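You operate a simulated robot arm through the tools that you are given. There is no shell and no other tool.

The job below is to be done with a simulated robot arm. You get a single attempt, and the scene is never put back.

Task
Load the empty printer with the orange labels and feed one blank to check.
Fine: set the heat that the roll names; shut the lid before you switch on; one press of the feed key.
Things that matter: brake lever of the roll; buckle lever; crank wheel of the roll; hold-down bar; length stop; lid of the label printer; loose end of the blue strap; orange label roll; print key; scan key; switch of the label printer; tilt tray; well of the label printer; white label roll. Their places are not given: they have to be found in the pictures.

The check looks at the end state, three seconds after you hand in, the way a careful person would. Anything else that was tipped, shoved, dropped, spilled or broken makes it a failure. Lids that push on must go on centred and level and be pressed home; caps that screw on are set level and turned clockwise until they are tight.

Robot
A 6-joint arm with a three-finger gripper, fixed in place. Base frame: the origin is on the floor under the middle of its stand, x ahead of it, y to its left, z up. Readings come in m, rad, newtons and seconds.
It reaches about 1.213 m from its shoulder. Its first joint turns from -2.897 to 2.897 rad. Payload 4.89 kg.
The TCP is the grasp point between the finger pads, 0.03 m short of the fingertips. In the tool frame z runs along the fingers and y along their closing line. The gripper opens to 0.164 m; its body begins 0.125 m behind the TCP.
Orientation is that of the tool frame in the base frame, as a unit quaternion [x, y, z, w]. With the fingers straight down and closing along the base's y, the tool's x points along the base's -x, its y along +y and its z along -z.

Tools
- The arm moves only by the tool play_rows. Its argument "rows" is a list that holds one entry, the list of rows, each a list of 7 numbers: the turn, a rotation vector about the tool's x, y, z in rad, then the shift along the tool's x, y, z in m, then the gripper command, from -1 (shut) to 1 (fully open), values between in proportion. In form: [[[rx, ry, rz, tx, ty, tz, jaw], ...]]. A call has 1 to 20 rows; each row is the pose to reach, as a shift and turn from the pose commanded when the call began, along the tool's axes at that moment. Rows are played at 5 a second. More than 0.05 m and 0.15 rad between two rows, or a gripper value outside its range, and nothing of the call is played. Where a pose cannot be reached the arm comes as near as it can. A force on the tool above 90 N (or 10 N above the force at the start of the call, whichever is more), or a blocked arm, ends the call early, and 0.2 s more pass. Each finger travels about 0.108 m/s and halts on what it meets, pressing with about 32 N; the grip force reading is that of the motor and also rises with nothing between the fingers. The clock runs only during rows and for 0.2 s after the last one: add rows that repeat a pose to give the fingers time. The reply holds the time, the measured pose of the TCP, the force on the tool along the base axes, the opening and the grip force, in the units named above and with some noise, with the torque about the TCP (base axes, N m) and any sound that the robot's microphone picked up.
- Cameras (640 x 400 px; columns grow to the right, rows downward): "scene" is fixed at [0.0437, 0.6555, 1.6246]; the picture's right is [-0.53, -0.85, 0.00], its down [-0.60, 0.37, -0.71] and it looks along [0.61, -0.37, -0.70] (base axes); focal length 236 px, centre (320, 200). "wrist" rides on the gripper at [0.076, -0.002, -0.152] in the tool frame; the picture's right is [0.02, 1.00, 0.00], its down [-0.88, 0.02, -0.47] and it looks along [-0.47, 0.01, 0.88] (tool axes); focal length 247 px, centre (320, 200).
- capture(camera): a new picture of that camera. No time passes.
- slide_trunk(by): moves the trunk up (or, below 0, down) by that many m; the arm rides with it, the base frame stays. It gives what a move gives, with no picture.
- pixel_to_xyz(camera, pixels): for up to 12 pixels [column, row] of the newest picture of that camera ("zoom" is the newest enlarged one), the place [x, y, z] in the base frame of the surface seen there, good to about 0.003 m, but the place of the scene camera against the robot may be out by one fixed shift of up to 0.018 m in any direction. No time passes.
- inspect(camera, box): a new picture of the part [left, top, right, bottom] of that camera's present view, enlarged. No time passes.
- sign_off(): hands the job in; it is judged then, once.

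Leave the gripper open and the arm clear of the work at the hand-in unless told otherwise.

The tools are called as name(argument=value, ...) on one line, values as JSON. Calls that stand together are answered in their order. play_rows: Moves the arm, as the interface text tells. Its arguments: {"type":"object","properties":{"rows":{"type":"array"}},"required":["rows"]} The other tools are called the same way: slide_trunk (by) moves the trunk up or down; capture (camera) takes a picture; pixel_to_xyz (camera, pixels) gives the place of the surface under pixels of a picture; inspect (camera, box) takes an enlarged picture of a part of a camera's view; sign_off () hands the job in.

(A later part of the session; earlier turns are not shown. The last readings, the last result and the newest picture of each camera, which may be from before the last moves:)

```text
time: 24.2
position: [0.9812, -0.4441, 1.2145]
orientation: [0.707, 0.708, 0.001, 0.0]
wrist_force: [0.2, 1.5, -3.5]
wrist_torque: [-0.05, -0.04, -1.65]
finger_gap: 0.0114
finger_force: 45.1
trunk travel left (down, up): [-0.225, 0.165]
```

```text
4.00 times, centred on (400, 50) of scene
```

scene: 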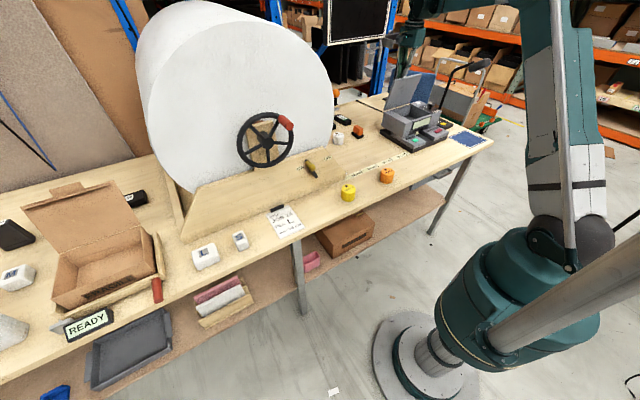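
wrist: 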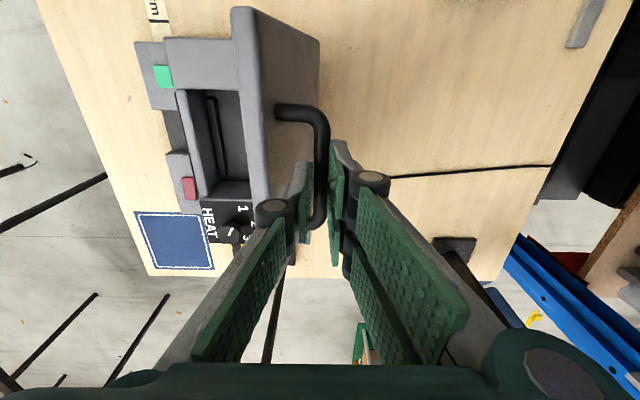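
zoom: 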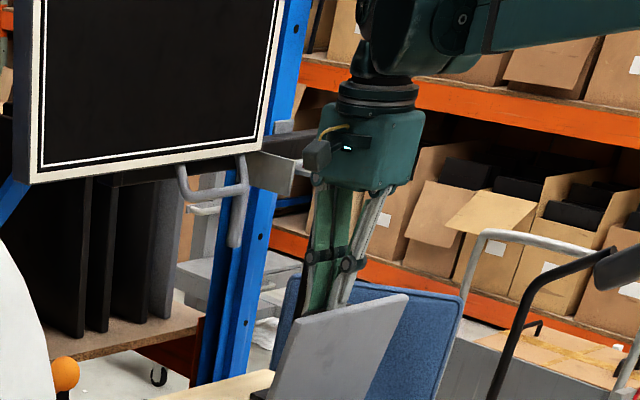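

The monitor's face is at x about 1.22–1.24, z above 1.32. The gripper at x about 1.03 stays clear. I'll go on to about 92° in small steps.

play_rows(rows=[[[0, 0, 0, 0, 0.0065, 0.0008, -1], [0, 0, 0, 0, 0.013, 0.0019, -1], [0, 0, 0, 0, 0.0195, 0.0033, -1], [0, 0, 0, 0, 0.026, 0.0049, -1], [0, 0, 0, 0, 0.031, 0.0065, -1], [0, 0, 0, 0, 0.031, 0.0065, -1]]])

capture(camera="wrist")

inspect(camera="scene", box=[370, 40, 480, 150])

```text
time: 25.6
position: [1.0127, -0.4438, 1.2086]
orientation: [0.707, 0.707, 0.0, 0.0]
wrist_force: [3.0, -1.7, 10.5]
wrist_torque: [-0.03, -0.09, -1.72]
finger_gap: 0.0113
finger_force: 44.8
trunk travel left (down, up): [-0.225, 0.165]
```

```text
taken
```

wrist: 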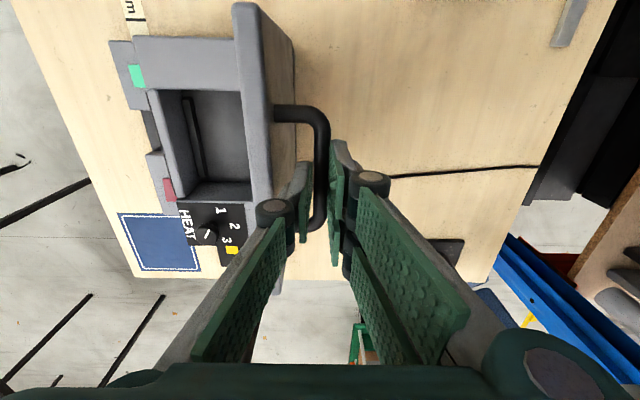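

```text
3.64 times, centred on (425, 95) of scene
```

zoom: 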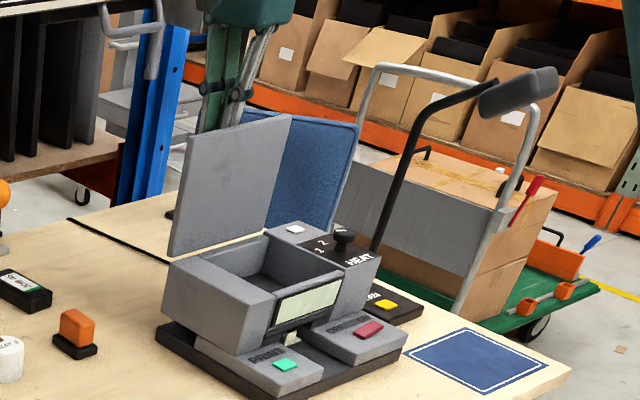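

The lid is about vertical. I'll continue to about 103°, so gravity holds it open, while watching for the hinge stop in the force.

play_rows(rows=[[[0, 0, 0, 0, 0.0075, 0.002, -1], [0, 0, 0, 0, 0.0137, 0.0045, -1], [0, 0, 0, 0, 0.0197, 0.007, -1], [0, 0, 0, 0, 0.026, 0.01, -1], [0, 0, 0, 0, 0.026, 0.01, -1]]])

capture(camera="wrist")

inspect(camera="scene", box=[370, 40, 480, 150])

```text
time: 26.8
position: [1.0367, -0.4442, 1.1978]
orientation: [0.707, 0.708, 0.0, 0.001]
wrist_force: [-28.5, 10.1, -8.0]
wrist_torque: [0.18, 2.44, -1.97]
finger_gap: 0.0114
finger_force: 44.8
trunk travel left (down, up): [-0.225, 0.165]
```

```text
taken
```

wrist: 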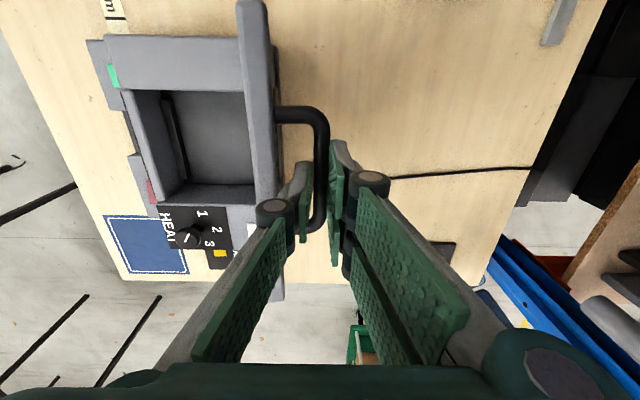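

```text
3.64 times, centred on (425, 95) of scene
```

zoom: 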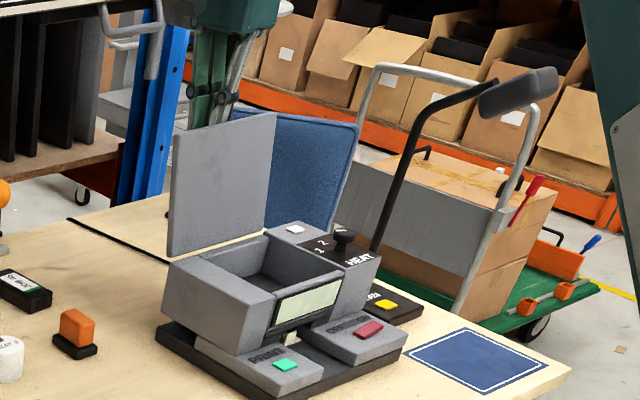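

There is now -28 N along x, so the lid has met its stop, slightly past vertical. I'll ease back 2 mm, open the fingers just a little, and see whether the lid stays.

play_rows(rows=[[[0, 0, 0, 0, -0.002, 0, -1], [0, 0, 0, 0, -0.002, 0, -0.85], [0, 0, 0, 0, -0.002, 0, -0.75], [0, 0, 0, 0, -0.002, 0, -0.72], [0, 0, 0, 0, -0.002, 0, -0.72], [0, 0, 0, 0, -0.002, 0, -0.72]]])

capture(camera="wrist")

inspect(camera="scene", box=[370, 40, 480, 150])

inspect(camera="wrist", box=[230, 80, 390, 260])

```text
time: 28.2
position: [1.0348, -0.4436, 1.1985]
orientation: [0.707, 0.708, 0.001, 0.001]
wrist_force: [3.6, 0.7, 24.5]
wrist_torque: [-0.1, 1.24, -0.27]
finger_gap: 0.0198
finger_force: 0.1
trunk travel left (down, up): [-0.225, 0.165]
```

```text
taken
```

wrist: 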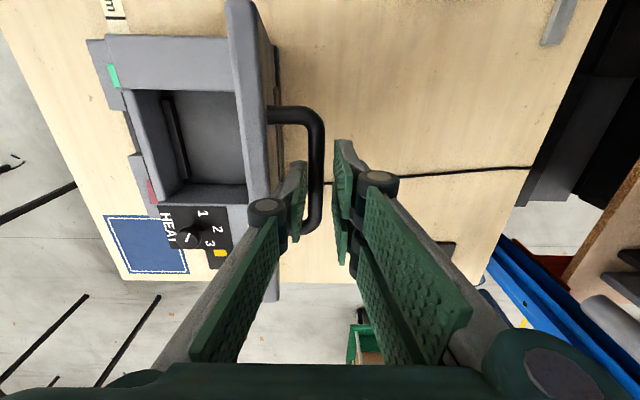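

```text
3.64 times, centred on (425, 95) of scene
```

zoom: 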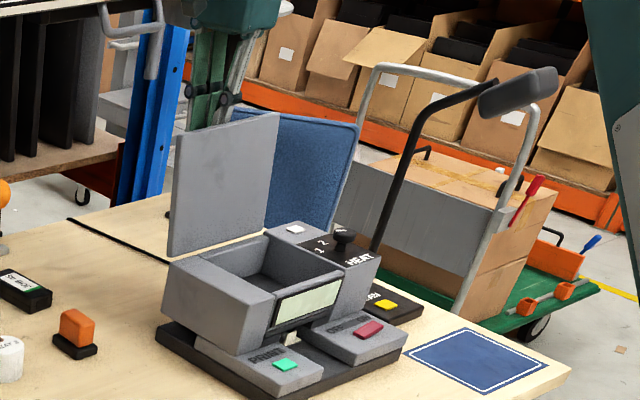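

```text
2.22 times, centred on (310, 170) of wrist
```

zoom: 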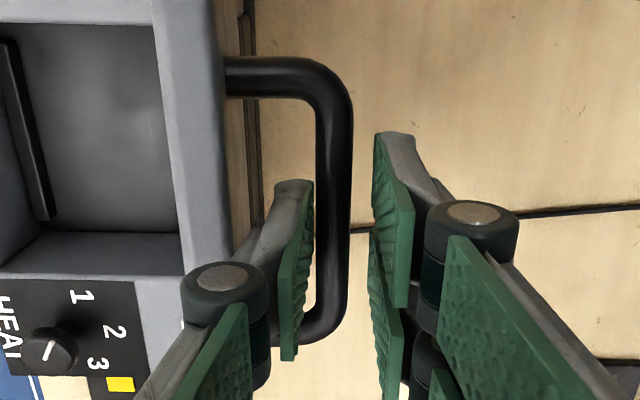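

The thumb knuckle seems to be sitting on the lid's upper edge (24 N upward). I'll rise straight up slowly to come out between the bar and the lid.

play_rows(rows=[[[0, 0, 0, 0, 0, -0.008, -0.76], [0, 0, 0, 0, 0, -0.018, -0.76], [0, 0, 0, 0, 0, -0.03, -0.76], [0, 0, 0, 0, 0, -0.045, -0.76], [0, 0, 0, 0, 0, -0.06, -0.76], [0, 0, 0, 0, 0, -0.08, -0.76], [0, 0, 0, 0, 0, -0.08, -0.76]]])

capture(camera="wrist")

inspect(camera="scene", box=[370, 40, 480, 150])

```text
time: 29.8
position: [1.0342, -0.4426, 1.2786]
orientation: [0.707, 0.708, 0.0, 0.001]
wrist_force: [0.3, -0.1, 0.4]
wrist_torque: [-0.02, -0.04, -0.01]
finger_gap: 0.0195
finger_force: 0.1
trunk travel left (down, up): [-0.225, 0.165]
```

```text
taken
```

wrist: 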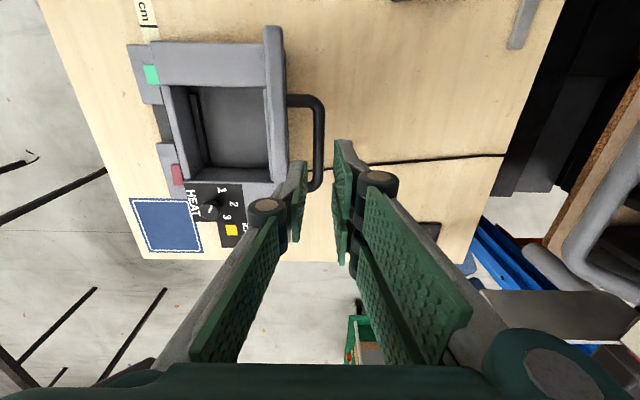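

```text
3.64 times, centred on (425, 95) of scene
```

zoom: 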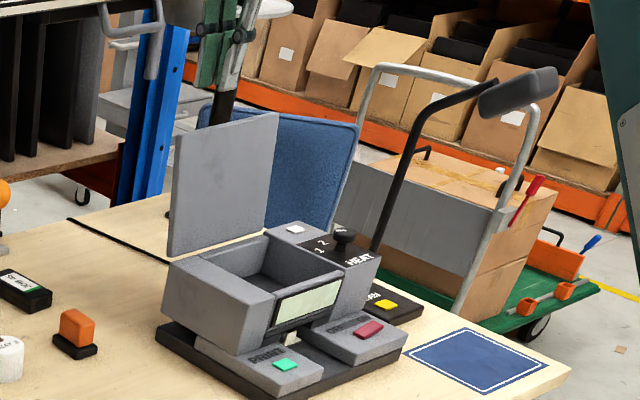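

The lid stays open. I'll look into the well and measure it.

inspect(camera="wrist", box=[120, 20, 330, 250])

pixel_to_xyz(camera="wrist", pixels=[[235, 130], [215, 105], [250, 165], [190, 130], [196, 110], [175, 120], [265, 130], [210, 175], [210, 60], [275, 40], [280, 120], [320, 140]])

inspect(camera="scene", box=[380, 80, 460, 150])

```text
1.74 times, centred on (225, 135) of wrist
```

zoom: 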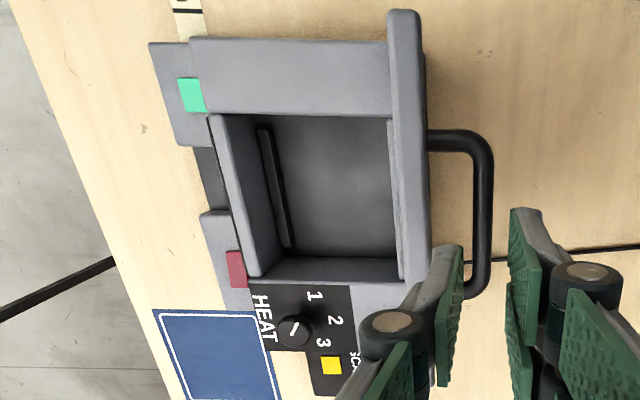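

```text
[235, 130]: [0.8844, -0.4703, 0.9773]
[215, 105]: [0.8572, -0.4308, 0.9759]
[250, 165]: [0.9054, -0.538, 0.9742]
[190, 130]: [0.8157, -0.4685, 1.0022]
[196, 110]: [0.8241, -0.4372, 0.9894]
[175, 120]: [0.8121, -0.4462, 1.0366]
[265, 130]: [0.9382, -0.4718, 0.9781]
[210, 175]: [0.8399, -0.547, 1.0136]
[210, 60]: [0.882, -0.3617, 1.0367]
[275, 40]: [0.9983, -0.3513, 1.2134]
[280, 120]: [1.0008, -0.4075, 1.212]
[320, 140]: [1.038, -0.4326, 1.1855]
```

```text
5.71 times, centred on (420, 115) of scene
```

zoom: 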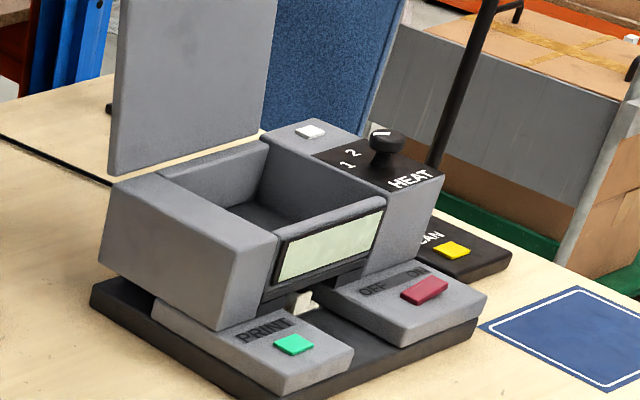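

The well is about x 0.83–0.955, y -0.545 to -0.40, floor z 0.976, rim z 1.037, and the open lid's top is at z 1.213. Now I'll measure what stands near the orange roll: the big drum, the crank and the yellow roll.

pixel_to_xyz(camera="scene", pixels=[[325, 100], [300, 50], [328, 120], [290, 122], [265, 140], [340, 165], [330, 180], [345, 178], [348, 193], [387, 168], [387, 182], [380, 175]])

inspect(camera="scene", box=[320, 140, 420, 210])

```text
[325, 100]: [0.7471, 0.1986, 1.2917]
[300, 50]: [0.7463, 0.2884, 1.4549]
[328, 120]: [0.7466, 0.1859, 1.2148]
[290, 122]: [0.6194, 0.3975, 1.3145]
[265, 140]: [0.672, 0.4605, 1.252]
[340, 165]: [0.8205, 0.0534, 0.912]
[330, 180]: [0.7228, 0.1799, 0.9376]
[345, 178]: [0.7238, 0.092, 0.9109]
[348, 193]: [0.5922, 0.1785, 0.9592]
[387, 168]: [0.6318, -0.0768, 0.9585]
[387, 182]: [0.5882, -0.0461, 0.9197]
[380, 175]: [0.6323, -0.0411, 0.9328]
```

```text
5.71 times, centred on (370, 175) of scene
```

zoom: 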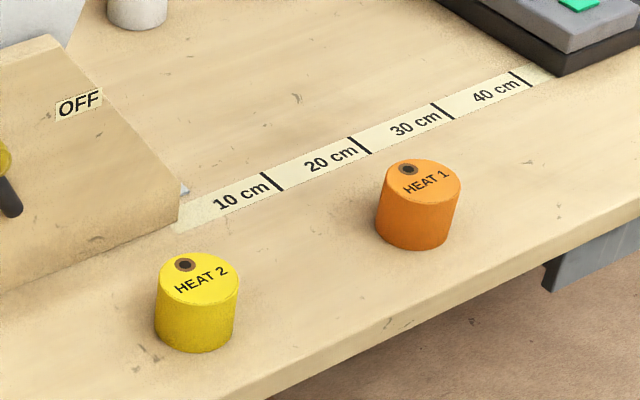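

The drum and crank are well away from the orange roll, which is near (0.62, -0.085). I'll rise, cross back over the printer well above the lid, turn the gripper back so it closes along y, and hover near the orange roll.

play_rows(rows=[[[0, 0, 0, 0, 0, -0.025, -0.76], [0, 0, 0, 0, 0, -0.05, -0.76], [0, 0, -0.121, 0.0275, -0.0315, -0.05, -0.7], [0, 0, -0.242, 0.055, -0.063, -0.05, -0.5], [0, 0, -0.363, 0.0826, -0.0944, -0.05, -0.3], [0, 0, -0.484, 0.11, -0.126, -0.05, 0], [0, 0, -0.605, 0.1377, -0.157, -0.05, 0.2], [0, 0, -0.726, 0.165, -0.189, -0.05, 0.2], [0, 0, -0.847, 0.193, -0.22, -0.05, 0.2], [0, 0, -0.968, 0.22, -0.252, -0.05, 0.2], [0, 0, -1.089, 0.248, -0.283, -0.05, 0.2], [0, 0, -1.21, 0.275, -0.315, -0.05, 0.2], [0, 0, -1.331, 0.303, -0.346, -0.04, 0.2], [0, 0, -1.452, 0.33, -0.378, -0.02, 0.2], [0, 0, -1.5708, 0.358, -0.409, 0.0, 0.2], [0, 0, -1.5708, 0.358, -0.409, 0.0, 0.2]]])

capture(camera="wrist")

```text
time: 33.2
position: [0.6263, -0.0849, 1.2774]
orientation: [-0.001, 1.0, 0.0, 0.001]
wrist_force: [-0.7, 0.9, 0.0]
wrist_torque: [-0.07, -0.11, 0.0]
finger_gap: 0.0986
finger_force: 0.0
trunk travel left (down, up): [-0.225, 0.165]
```

```text
taken
```

wrist: 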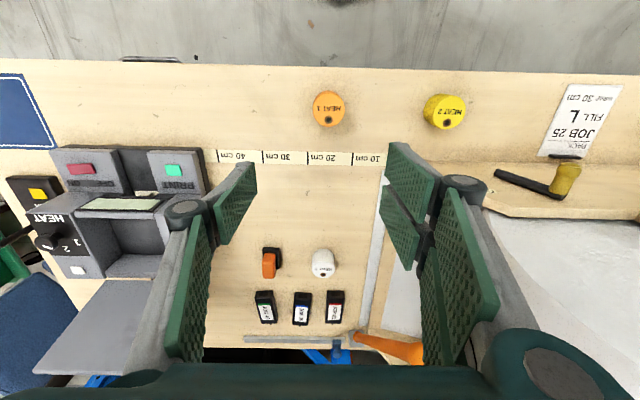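

I'm above the orange roll, seen at (328, 108). I'll measure it.

inspect(camera="wrist", box=[295, 80, 375, 140])

pixel_to_xyz(camera="zoom", pixels=[[265, 190], [180, 150], [360, 150], [265, 100], [265, 250], [264, 261], [264, 300], [264, 320], [400, 330], [210, 190], [320, 190], [264, 225]])

```text
6.67 times, centred on (335, 110) of wrist
```

zoom: 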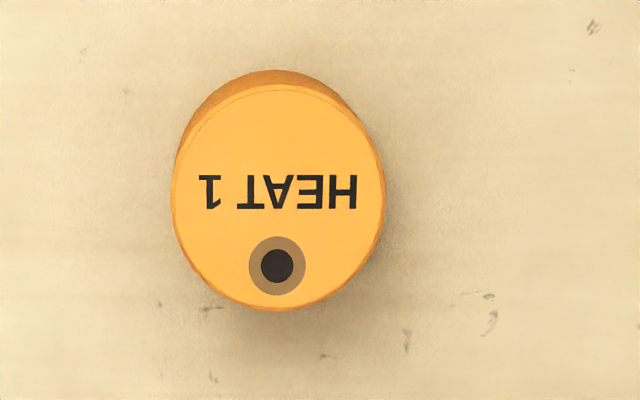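

```text
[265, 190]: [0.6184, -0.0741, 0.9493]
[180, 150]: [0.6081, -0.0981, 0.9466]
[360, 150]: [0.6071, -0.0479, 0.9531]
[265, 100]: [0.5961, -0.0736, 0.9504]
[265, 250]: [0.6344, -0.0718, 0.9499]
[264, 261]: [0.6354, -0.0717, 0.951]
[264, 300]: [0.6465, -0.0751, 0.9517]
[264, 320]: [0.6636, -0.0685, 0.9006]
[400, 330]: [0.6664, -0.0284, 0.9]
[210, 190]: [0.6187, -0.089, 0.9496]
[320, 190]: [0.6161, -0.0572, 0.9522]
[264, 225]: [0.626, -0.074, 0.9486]
```

The orange roll is a cylinder about 0.058 m across and 0.05 m tall, centred near (0.619, -0.070) with its top at z 0.951. It will fit upright in the well. I'll go to about 8 cm above its top and check alignment.

play_rows(rows=[[[0, 0, 0, 0.002, 0.004, 0.045, 0.2], [0, 0, 0, 0.004, 0.008, 0.09, 0.2], [0, 0, 0, 0.006, 0.012, 0.135, 0.2], [0, 0, 0, 0.0073, 0.0149, 0.18, 0.2], [0, 0, 0, 0.0073, 0.0149, 0.21, 0.2], [0, 0, 0, 0.0073, 0.0149, 0.21, 0.2]]])

capture(camera="wrist")

inspect(camera="wrist", box=[240, 60, 400, 180])

```text
time: 34.6
position: [0.6189, -0.0701, 1.0661]
orientation: [-0.002, 1.0, 0.0, 0.001]
wrist_force: [0.2, -0.1, 0.6]
wrist_torque: [-0.02, 0.09, 0.02]
finger_gap: 0.0982
finger_force: 0.0
trunk travel left (down, up): [-0.225, 0.165]
```

```text
taken
```

wrist: 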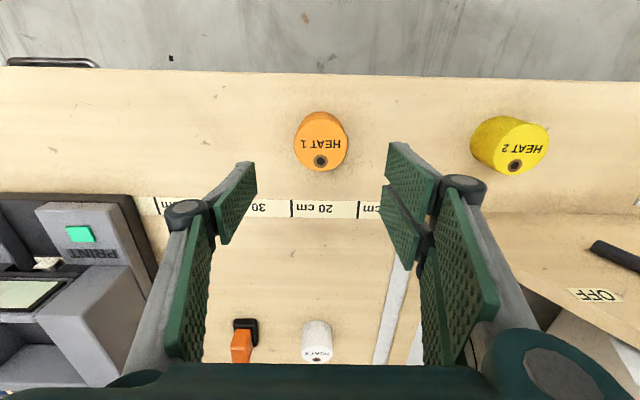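

```text
3.33 times, centred on (320, 120) of wrist
```

zoom: 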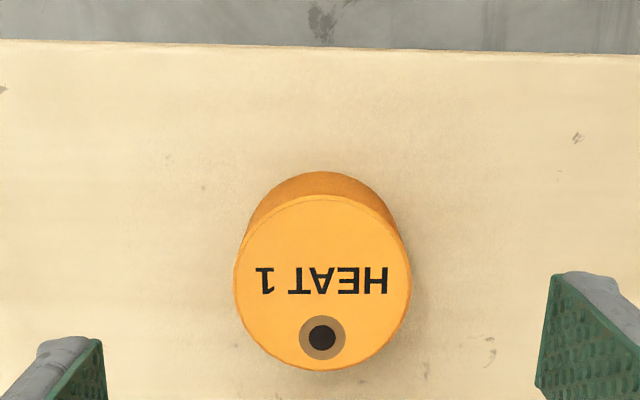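

pixel_to_xyz(camera="zoom", pixels=[[322, 282], [240, 282], [405, 282], [322, 205], [322, 362], [322, 178], [200, 300]])

```text
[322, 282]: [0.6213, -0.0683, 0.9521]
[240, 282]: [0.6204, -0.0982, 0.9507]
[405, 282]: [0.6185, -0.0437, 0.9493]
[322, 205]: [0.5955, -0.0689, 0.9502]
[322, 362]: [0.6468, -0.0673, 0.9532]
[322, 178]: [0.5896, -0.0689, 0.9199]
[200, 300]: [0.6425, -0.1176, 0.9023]
```

The roll's centre is (0.621, -0.071). With a 2 mm correction I'll descend to TCP z 0.940 and close on it.

play_rows(rows=[[[0, 0, 0, -0.002, -0.0005, 0.04, 0.2], [0, 0, 0, -0.002, -0.0005, 0.08, 0.2], [0, 0, 0, -0.002, -0.0005, 0.11, 0.2], [0, 0, 0, -0.002, -0.0005, 0.126, 0.2], [0, 0, 0, -0.002, -0.0005, 0.126, 0.2], [0, 0, 0, -0.002, -0.0005, 0.126, 0.0], [0, 0, 0, -0.002, -0.0005, 0.126, -0.3], [0, 0, 0, -0.002, -0.0005, 0.126, -0.6], [0, 0, 0, -0.002, -0.0005, 0.126, -1], [0, 0, 0, -0.002, -0.0005, 0.126, -1]]])

capture(camera="wrist")

```text
time: 36.8
position: [0.621, -0.0728, 0.9408]
orientation: [-0.001, 1.0, 0.001, 0.001]
wrist_force: [-1.0, -0.2, -0.1]
wrist_torque: [0.0, -0.01, 0.02]
finger_gap: 0.058
finger_force: 31.8
trunk travel left (down, up): [-0.225, 0.165]
```

```text
taken
```

wrist: 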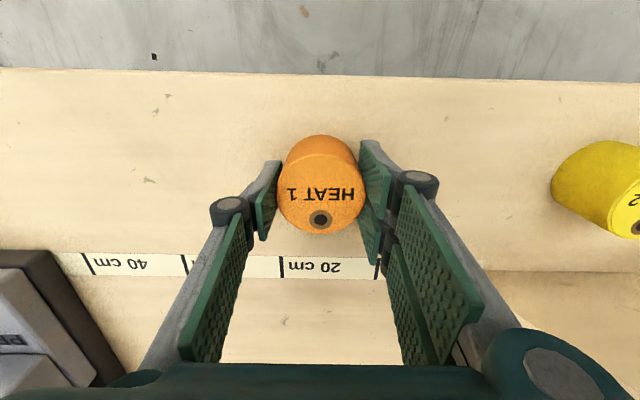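

The roll is held (gap 0.058, its diameter). I'll lift it straight up 0.30 m and carry it toward the printer, stopping short at about x 0.84 so I can look into the well.

play_rows(rows=[[[0, 0, 0, 0, 0, -0.03, -1], [0, 0, 0, 0, 0, -0.075, -1], [0, 0, 0, 0, 0, -0.12, -1], [0, 0, 0, 0, 0, -0.165, -1], [0, 0, 0, 0, 0, -0.21, -1], [0, 0, 0, 0, 0, -0.255, -1], [0, 0, 0, 0, 0, -0.3, -1], [0, 0, 0, -0.022, -0.04, -0.3, -1], [0, 0, 0, -0.044, -0.08, -0.3, -1], [0, 0, 0, -0.066, -0.12, -0.3, -1], [0, 0, 0, -0.088, -0.16, -0.3, -1], [0, 0, 0, -0.11, -0.2, -0.3, -1], [0, 0, 0, -0.132, -0.24, -0.3, -1], [0, 0, 0, -0.154, -0.28, -0.3, -1], [0, 0, 0, -0.176, -0.32, -0.3, -1], [0, 0, 0, -0.198, -0.36, -0.3, -1], [0, 0, 0, -0.219, -0.4, -0.3, -1], [0, 0, 0, -0.219, -0.4, -0.3, -1]]])

capture(camera="wrist")

```text
time: 40.6
position: [0.8397, -0.473, 1.242]
orientation: [0.0, 1.0, 0.001, 0.0]
wrist_force: [0.1, -0.8, -2.7]
wrist_torque: [0.18, 0.12, 0.0]
finger_gap: 0.0576
finger_force: 31.8
trunk travel left (down, up): [-0.225, 0.165]
```

```text
taken
```

wrist: 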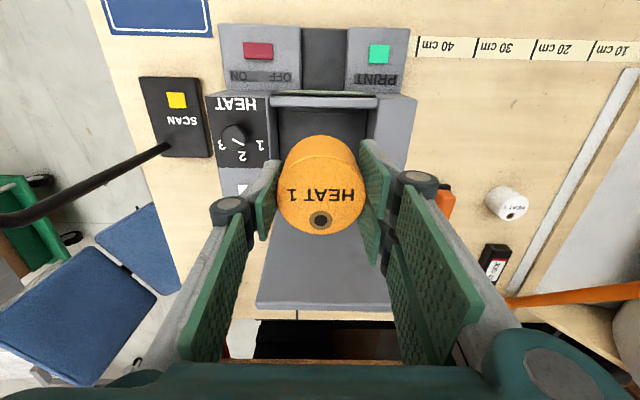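

The roll hangs level in the grip. I'll measure the visible parts of the well: its front edge and both side walls.

inspect(camera="wrist", box=[210, 80, 430, 218])

pixel_to_xyz(camera="zoom", pixels=[[200, 130], [192, 160], [470, 160], [480, 130], [320, 62], [320, 70], [320, 90], [220, 140], [260, 120], [440, 120], [460, 180], [186, 200]])

```text
2.90 times, centred on (320, 149) of wrist
```

zoom: 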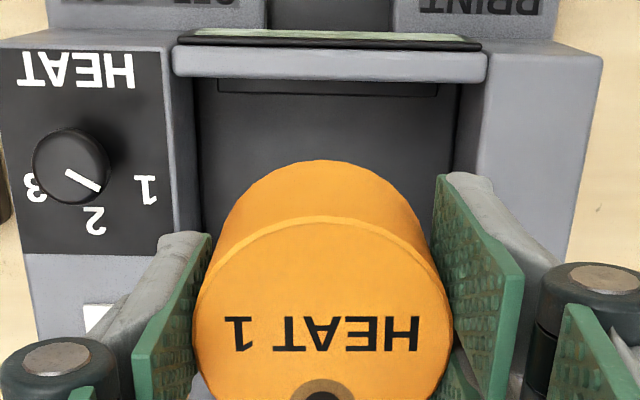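

```text
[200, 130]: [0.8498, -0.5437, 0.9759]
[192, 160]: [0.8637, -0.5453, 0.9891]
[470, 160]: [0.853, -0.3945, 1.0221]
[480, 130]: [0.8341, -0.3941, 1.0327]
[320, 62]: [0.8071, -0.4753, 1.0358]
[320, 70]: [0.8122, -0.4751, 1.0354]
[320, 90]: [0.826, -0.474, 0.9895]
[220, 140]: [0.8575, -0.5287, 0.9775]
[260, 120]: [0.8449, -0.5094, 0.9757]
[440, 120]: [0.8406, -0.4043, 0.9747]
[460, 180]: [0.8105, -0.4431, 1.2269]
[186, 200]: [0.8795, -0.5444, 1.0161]
```

The well's inside is y -0.545 to -0.394 and x about 0.82–0.945, so its centre is about (0.882, -0.470) with the floor at 0.976. I'll move over it and lower the roll until its bottom is about 4 cm above the floor, then check.

play_rows(rows=[[[0, 0, 0, -0.02, 0.0015, 0, -1], [0, 0, 0, -0.0403, 0.003, 0, -1], [0, 0, 0, -0.0403, 0.003, 0.04, -1], [0, 0, 0, -0.0403, 0.003, 0.08, -1], [0, 0, 0, -0.0403, 0.003, 0.115, -1], [0, 0, 0, -0.0403, 0.003, 0.15, -1], [0, 0, 0, -0.0403, 0.003, 0.18, -1], [0, 0, 0, -0.0403, 0.003, 0.18, -1]]])

capture(camera="wrist")

inspect(camera="scene", box=[370, 50, 470, 150])

```text
time: 42.4
position: [0.8806, -0.4684, 1.06]
orientation: [0.0, 1.0, 0.0, 0.0]
wrist_force: [0.8, -0.4, -2.2]
wrist_torque: [0.04, 0.08, 0.0]
finger_gap: 0.0574
finger_force: 31.9
trunk travel left (down, up): [-0.225, 0.165]
```

```text
taken
```

wrist: 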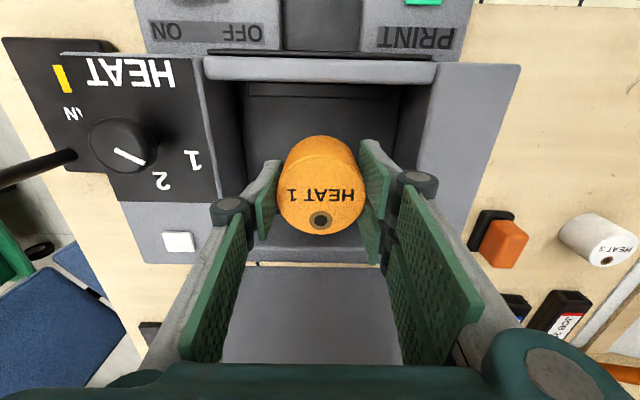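

```text
4.00 times, centred on (420, 100) of scene
```

zoom: 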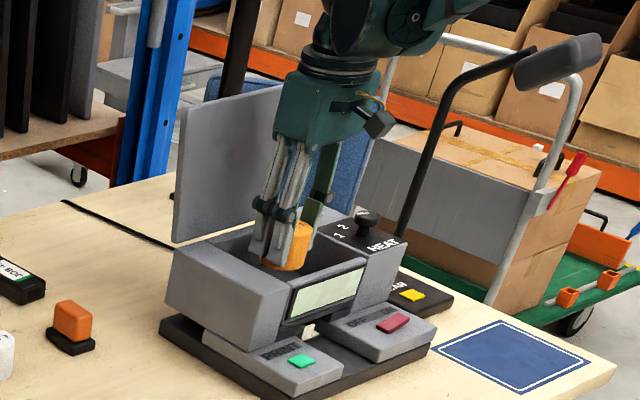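

All is clear: the roll is over the well and the lid still stands open. I'll lower gently to the floor.

play_rows(rows=[[[0, 0, 0, 0, 0, 0.015, -1], [0, 0, 0, 0, 0, 0.03, -1], [0, 0, 0, 0, 0, 0.038, -1], [0, 0, 0, 0, 0, 0.042, -1], [0, 0, 0, 0, 0, 0.042, -1]]])

```text
time: 43.6
position: [0.8818, -0.468, 1.0191]
orientation: [0.0, 1.0, 0.0, 0.001]
wrist_force: [1.0, -0.2, -0.9]
wrist_torque: [0.01, 0.02, -0.02]
finger_gap: 0.0577
finger_force: 31.6
trunk travel left (down, up): [-0.225, 0.165]
```

The floor contact is about 3 mm lower. I'll go down 2 mm at a time and watch the force.

play_rows(rows=[[[0, 0, 0, 0, 0, 0.0015, -1], [0, 0, 0, 0, 0, 0.003, -1], [0, 0, 0, 0, 0, 0.003, -1]]])

```text
time: 44.4
position: [0.8804, -0.4688, 1.0169]
orientation: [0.0, 1.0, 0.0, 0.002]
wrist_force: [0.0, -0.4, -0.7]
wrist_torque: [0.0, 0.02, -0.02]
finger_gap: 0.058
finger_force: 32.0
trunk travel left (down, up): [-0.225, 0.165]
```

play_rows(rows=[[[0, 0, 0, 0, 0, 0.001, -1], [0, 0, 0, 0, 0, 0.002, -1], [0, 0, 0, 0, 0, 0.002, -1]]])

capture(camera="wrist")

pixel_to_xyz(camera="wrist", pixels=[[320, 190], [320, 205], [300, 130], [240, 120]])

```text
time: 45.2
position: [0.8811, -0.4694, 1.0149]
orientation: [0.0, 1.0, -0.001, 0.0]
wrist_force: [7.6, -8.8, 26.1]
wrist_torque: [-0.33, -0.22, 0.04]
finger_gap: 0.0577
finger_force: 32.0
trunk travel left (down, up): [-0.225, 0.165]
```

```text
taken
```

wrist: 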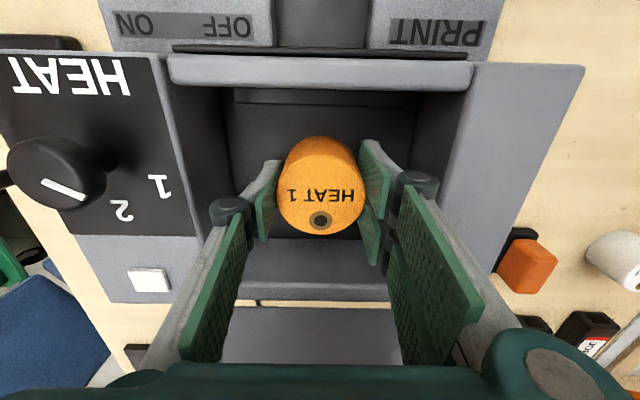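

```text
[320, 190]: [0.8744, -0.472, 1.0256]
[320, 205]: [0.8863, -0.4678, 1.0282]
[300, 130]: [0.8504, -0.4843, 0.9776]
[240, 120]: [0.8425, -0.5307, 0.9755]
```

The roll is down on the floor (26 N upward). I'll ease up 1 mm, open the fingers a little, and rise.

play_rows(rows=[[[0, 0, 0, 0, 0, -0.0012, -1], [0, 0, 0, 0, 0, -0.0012, -0.28], [0, 0, 0, 0, 0, -0.0012, -0.2], [0, 0, 0, 0, 0, -0.0012, -0.12], [0, 0, 0, 0, 0, -0.0012, -0.08], [0, 0, 0, 0, 0, -0.0012, -0.08]]])

capture(camera="wrist")

```text
time: 46.6
position: [0.8808, -0.4679, 1.016]
orientation: [-0.001, 1.0, 0.0, 0.001]
wrist_force: [-0.1, -0.5, 0.0]
wrist_torque: [-0.03, 0.03, 0.01]
finger_gap: 0.0755
finger_force: 0.0
trunk travel left (down, up): [-0.225, 0.165]
```

```text
taken
```

wrist: 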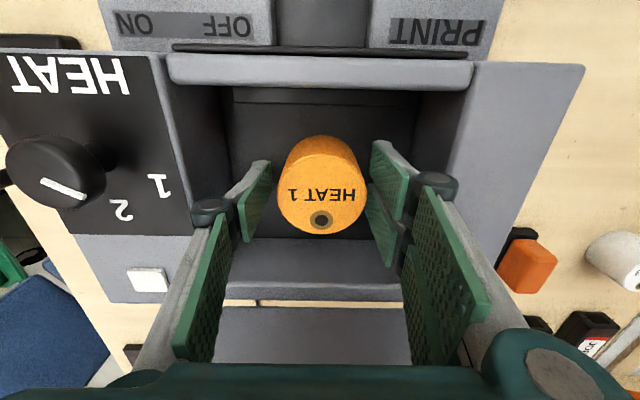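

The roll stands free in the well. I'll rise straight up 0.25 m.

play_rows(rows=[[[0, 0, 0, 0, 0, -0.02, -0.08], [0, 0, 0, 0, 0, -0.05, -0.08], [0, 0, 0, 0, 0, -0.09, -0.08], [0, 0, 0, 0, 0, -0.135, -0.08], [0, 0, 0, 0, 0, -0.18, -0.08], [0, 0, 0, 0, 0, -0.22, -0.08], [0, 0, 0, 0, 0, -0.25, -0.08], [0, 0, 0, 0, 0, -0.25, -0.08]]])

capture(camera="wrist")

inspect(camera="scene", box=[370, 50, 470, 150])

```text
time: 48.4
position: [0.8807, -0.4694, 1.2669]
orientation: [-0.001, 1.0, 0.0, 0.001]
wrist_force: [0.1, -0.7, 0.7]
wrist_torque: [-0.03, -0.09, 0.01]
finger_gap: 0.0752
finger_force: 0.1
trunk travel left (down, up): [-0.225, 0.165]
```

```text
taken
```

wrist: 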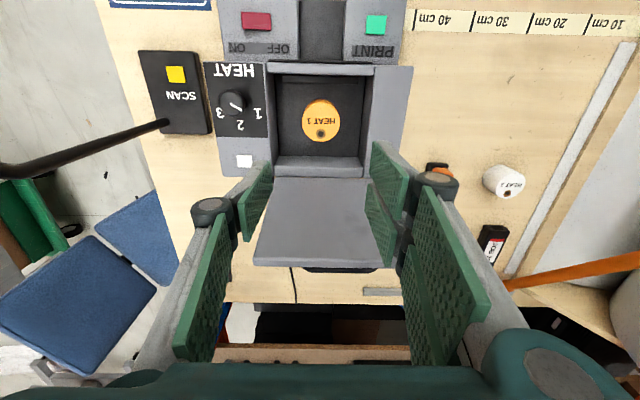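

```text
4.00 times, centred on (420, 100) of scene
```

zoom: 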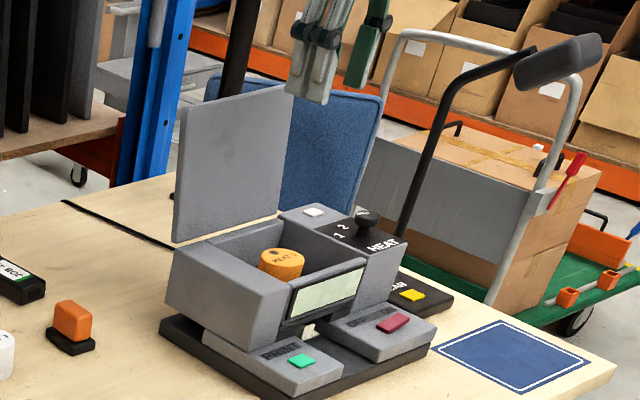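

The roll is in the well with its top (1.026) below the rim (1.037). Now I'll shut the lid in a controlled way by gripping its handle again. First I'll turn to the x-closing pose and hover above the handle bar, behind the standing lid.

play_rows(rows=[[[0, 0, 0.143, 0, 0, -0.02, -0.2], [0, 0, 0.286, -0.015, 0.0026, -0.03, -0.4], [0, 0, 0.429, -0.03, 0.005, -0.03, -0.6], [0, 0, 0.571, -0.045, 0.008, -0.03, -0.7], [0, 0, 0.714, -0.06, 0.0105, -0.03, -0.76], [0, 0, 0.857, -0.076, 0.013, -0.03, -0.76], [0, 0, 1.0, -0.092, 0.0155, -0.03, -0.76], [0, 0, 1.143, -0.108, 0.018, -0.03, -0.76], [0, 0, 1.286, -0.124, 0.021, -0.03, -0.76], [0, 0, 1.429, -0.14, 0.0235, -0.03, -0.76], [0, 0, 1.5708, -0.153, 0.026, -0.03, -0.76], [0, 0, 1.5708, -0.153, 0.026, -0.03, -0.76], [0, 0, 1.5708, -0.153, 0.026, -0.012, -0.76], [0, 0, 1.5708, -0.153, 0.026, -0.012, -0.76]]])

capture(camera="wrist")

inspect(camera="wrist", box=[230, 60, 390, 240])

```text
time: 51.4
position: [1.0336, -0.4418, 1.2788]
orientation: [0.707, 0.707, 0.0, 0.001]
wrist_force: [0.3, -0.6, 0.2]
wrist_torque: [-0.02, -0.01, 0.0]
finger_gap: 0.0196
finger_force: 0.1
trunk travel left (down, up): [-0.225, 0.165]
```

```text
taken
```

wrist: 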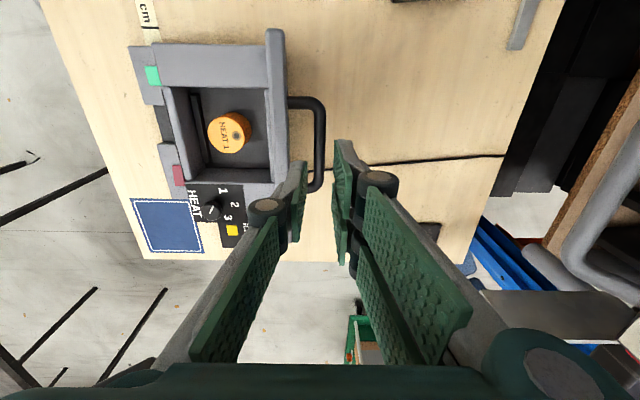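

```text
2.22 times, centred on (310, 150) of wrist
```

zoom: 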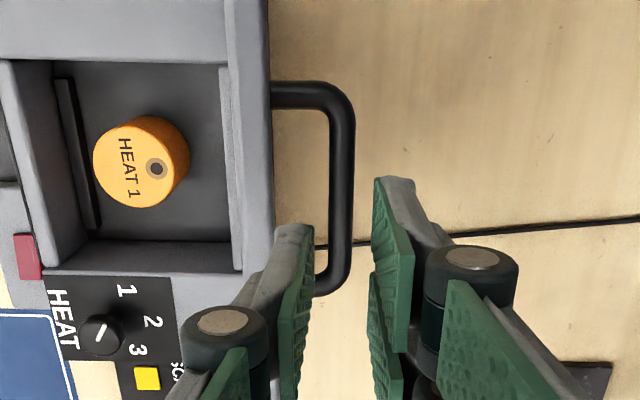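

pixel_to_xyz(camera="zoom", pixels=[[342, 130], [342, 180], [342, 230], [333, 180], [352, 180], [270, 150], [240, 200], [262, 60], [236, 60], [235, 100]])

```text
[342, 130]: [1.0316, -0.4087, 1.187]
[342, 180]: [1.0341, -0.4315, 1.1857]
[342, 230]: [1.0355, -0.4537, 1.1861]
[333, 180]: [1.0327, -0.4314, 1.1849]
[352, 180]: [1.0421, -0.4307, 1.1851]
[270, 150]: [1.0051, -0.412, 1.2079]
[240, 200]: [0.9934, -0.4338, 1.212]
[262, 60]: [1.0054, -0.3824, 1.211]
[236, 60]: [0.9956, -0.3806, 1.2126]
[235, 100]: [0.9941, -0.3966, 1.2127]
```

The bar is at x about 1.0365, top z 1.186. The fingers need to shift 3 mm back. I'll narrow them slightly and lower to TCP z about 1.203 so the thumb enters between the bar and the lid.

play_rows(rows=[[[0, 0, 0, 0, 0.003, 0.0, -0.79], [0, 0, 0, 0, 0.003, 0.025, -0.79], [0, 0, 0, 0, 0.003, 0.045, -0.79], [0, 0, 0, 0, 0.003, 0.058, -0.79], [0, 0, 0, 0, 0.003, 0.068, -0.79], [0, 0, 0, 0, 0.003, 0.075, -0.79], [0, 0, 0, 0, 0.003, 0.075, -0.79]]])

capture(camera="wrist")

inspect(camera="wrist", box=[230, 80, 390, 260])

```text
time: 53.0
position: [1.0368, -0.4424, 1.2067]
orientation: [0.707, 0.707, 0.0, 0.001]
wrist_force: [5.7, -4.3, 33.1]
wrist_torque: [-0.23, 1.13, -0.18]
finger_gap: 0.0125
finger_force: 0.1
trunk travel left (down, up): [-0.225, 0.165]
```

```text
taken
```

wrist: 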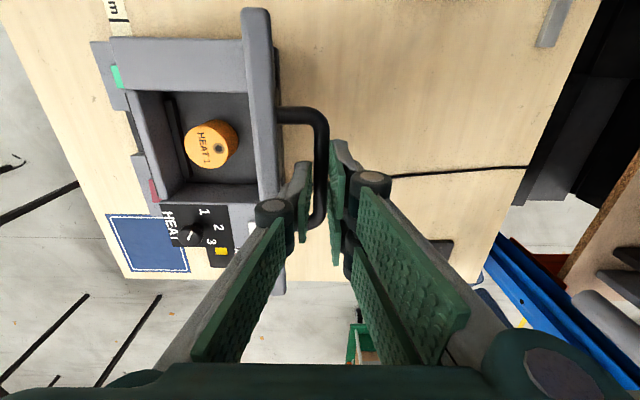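

```text
2.22 times, centred on (310, 170) of wrist
```

zoom: 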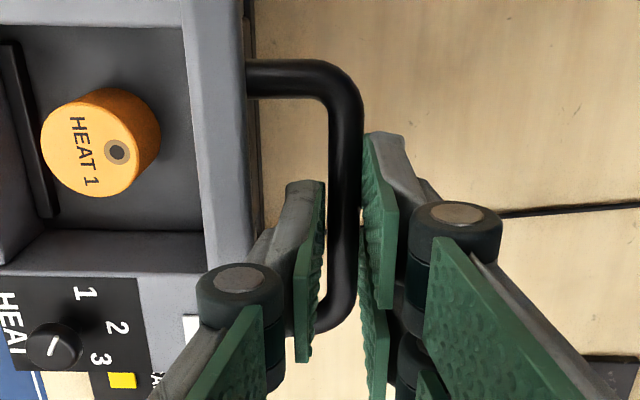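

The thumb's back is riding on the lid's edge (33 N), so the grip would be shallow. I'll back out, tilt the gripper about 9° to match the lid's backward lean, and approach again.

play_rows(rows=[[[0, 0, 0, 0, 0, -0.015, -0.79], [0, 0, 0, 0, 0.002, -0.035, -0.76], [0.05, 0, 0, 0, 0.006, -0.05, -0.76], [0.1, 0, 0, 0, 0.01, -0.055, -0.76], [0.15, 0, 0, 0, 0.01, -0.055, -0.76], [0.15, 0, 0, 0, 0.01, -0.055, -0.76]]])

capture(camera="wrist")

inspect(camera="wrist", box=[230, 60, 390, 240])

```text
time: 54.4
position: [1.0479, -0.4436, 1.2585]
orientation: [0.704, 0.706, -0.054, -0.053]
wrist_force: [0.8, -0.1, 0.2]
wrist_torque: [0.0, 0.1, 0.0]
finger_gap: 0.0197
finger_force: 0.2
trunk travel left (down, up): [-0.225, 0.165]
```

```text
taken
```

wrist: 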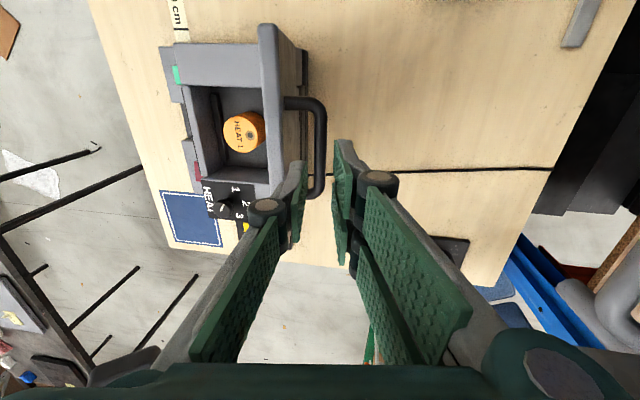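

```text
2.22 times, centred on (310, 150) of wrist
```

zoom: 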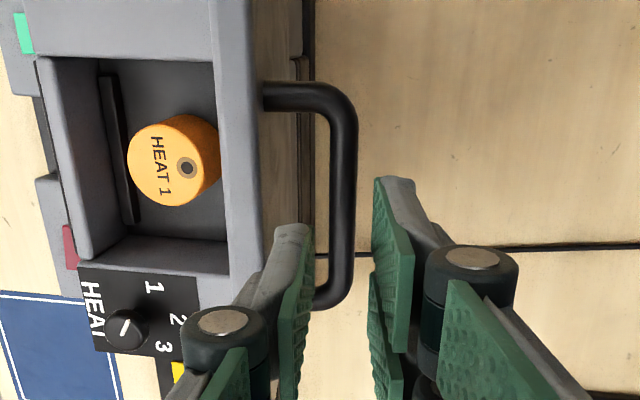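

The tilt works. I'll measure the bar again from here.

pixel_to_xyz(camera="zoom", pixels=[[344, 130], [344, 180], [344, 230], [333, 180], [355, 180], [268, 170], [255, 200], [212, 60]])

```text
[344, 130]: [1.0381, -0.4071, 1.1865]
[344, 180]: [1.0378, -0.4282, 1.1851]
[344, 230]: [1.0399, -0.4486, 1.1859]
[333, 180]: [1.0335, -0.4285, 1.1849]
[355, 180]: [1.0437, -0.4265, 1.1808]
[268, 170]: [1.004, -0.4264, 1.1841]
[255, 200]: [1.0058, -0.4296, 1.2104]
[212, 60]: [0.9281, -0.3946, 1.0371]
```

The bar's centre is (1.0378, 1.181). I'll advance 6 cm along the tilted finger direction with a 1.6 mm sideways correction.

play_rows(rows=[[[0, 0, 0, 0, 0.0016, 0.02, -0.77], [0, 0, 0, 0, 0.0016, 0.035, -0.77], [0, 0, 0, 0, 0.0016, 0.047, -0.77], [0, 0, 0, 0, 0.0016, 0.056, -0.77], [0, 0, 0, 0, 0.0016, 0.06, -0.77], [0, 0, 0, 0, 0.0016, 0.06, -0.77]]])

capture(camera="wrist")

inspect(camera="wrist", box=[230, 80, 390, 260])

```text
time: 55.8
position: [1.0386, -0.4424, 1.1989]
orientation: [0.705, 0.705, -0.053, -0.052]
wrist_force: [-0.1, 0.3, -0.2]
wrist_torque: [0.0, -0.02, 0.01]
finger_gap: 0.0195
finger_force: 0.0
trunk travel left (down, up): [-0.225, 0.165]
```

```text
taken
```

wrist: 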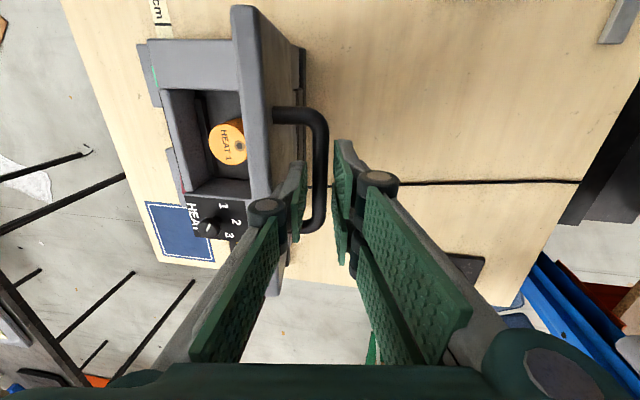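

```text
2.22 times, centred on (310, 170) of wrist
```

zoom: 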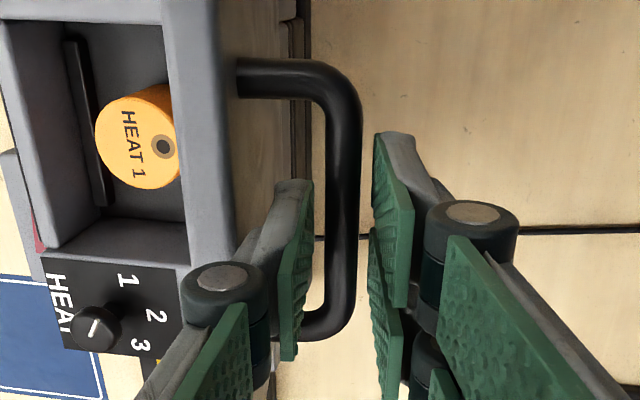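

No contact force, and the bar sits between the pads. I'll close on it.

play_rows(rows=[[[0, 0, 0, 0, 0, 0, -0.9], [0, 0, 0, 0, 0, 0, -1], [0, 0, 0, 0, 0, 0, -1], [0, 0, 0, 0, 0, 0, -1]]])

```text
time: 56.8
position: [1.0376, -0.4432, 1.1987]
orientation: [0.706, 0.705, -0.053, -0.052]
wrist_force: [-2.7, 1.5, -5.9]
wrist_torque: [-0.27, 0.03, -1.57]
finger_gap: 0.0117
finger_force: 44.8
trunk travel left (down, up): [-0.225, 0.165]
```

The handle is held. I'll swing the lid back along its arc past vertical to about 77°, un-tilting the gripper on the way.

play_rows(rows=[[[0, 0, 0, 0, -0.0066, -0.002, -1], [0, 0, 0, 0, -0.0133, -0.004, -1], [-0.015, 0, 0, 0, -0.02, -0.0054, -1], [-0.03, 0, 0, 0, -0.0269, -0.0067, -1], [-0.05, 0, 0, 0, -0.034, -0.0074, -1], [-0.07, 0, 0, 0, -0.041, -0.0081, -1], [-0.09, 0, 0, 0, -0.048, -0.0083, -1], [-0.11, 0, 0, 0, -0.0551, -0.0085, -1], [-0.13, 0, 0, 0, -0.0621, -0.008, -1], [-0.15, 0, 0, 0, -0.0691, -0.0075, -1], [-0.15, 0, 0, 0, -0.0691, -0.0075, -1]]])

capture(camera="wrist")

inspect(camera="scene", box=[370, 40, 480, 150])

```text
time: 59.2
position: [0.9716, -0.4427, 1.2172]
orientation: [0.707, 0.707, 0.0, 0.001]
wrist_force: [0.3, 4.1, -4.2]
wrist_torque: [-0.07, 0.03, -1.63]
finger_gap: 0.0115
finger_force: 45.4
trunk travel left (down, up): [-0.225, 0.165]
```

```text
taken
```

wrist: 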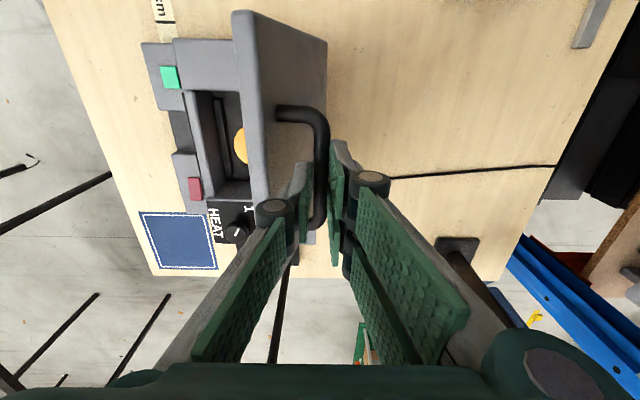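

```text
3.64 times, centred on (425, 95) of scene
```

zoom: 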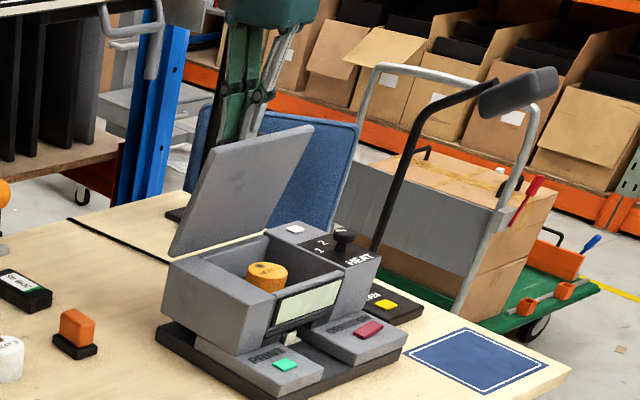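

That is working smoothly with small forces. I'll continue lowering to about 22°.

play_rows(rows=[[[0, 0, 0, 0, -0.0133, -0.0001, -1], [0, 0, 0, 0, -0.0266, 0.0011, -1], [0, 0, 0, 0, -0.0397, 0.0034, -1], [0, 0, 0, 0, -0.0526, 0.0068, -1], [0, 0, 0, 0, -0.0652, 0.0114, -1], [0, 0, 0, 0, -0.0773, 0.017, -1], [0, 0, 0, 0, -0.0889, 0.0236, -1], [0, 0, 0, 0, -0.0998, 0.0313, -1], [0, 0, 0, 0, -0.1101, 0.0398, -1], [0, 0, 0, 0, -0.1195, 0.0492, -1], [0, 0, 0, 0, -0.1281, 0.0595, -1], [0, 0, 0, 0, -0.1281, 0.0595, -1]]])

capture(camera="wrist")

inspect(camera="scene", box=[370, 40, 480, 150])

```text
time: 61.8
position: [0.8448, -0.4425, 1.1546]
orientation: [0.707, 0.707, 0.0, 0.0]
wrist_force: [3.4, 0.3, -3.2]
wrist_torque: [0.02, -0.1, -0.83]
finger_gap: 0.0112
finger_force: 44.9
trunk travel left (down, up): [-0.225, 0.165]
```

```text
taken
```

wrist: 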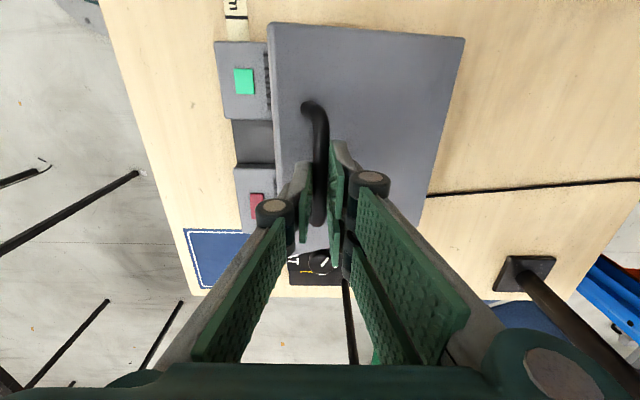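

```text
3.64 times, centred on (425, 95) of scene
```

zoom: 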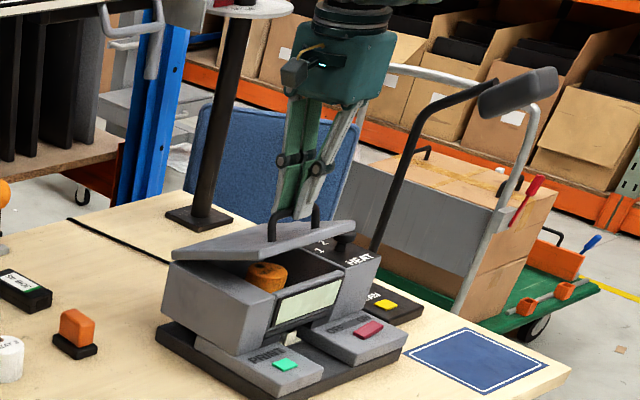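

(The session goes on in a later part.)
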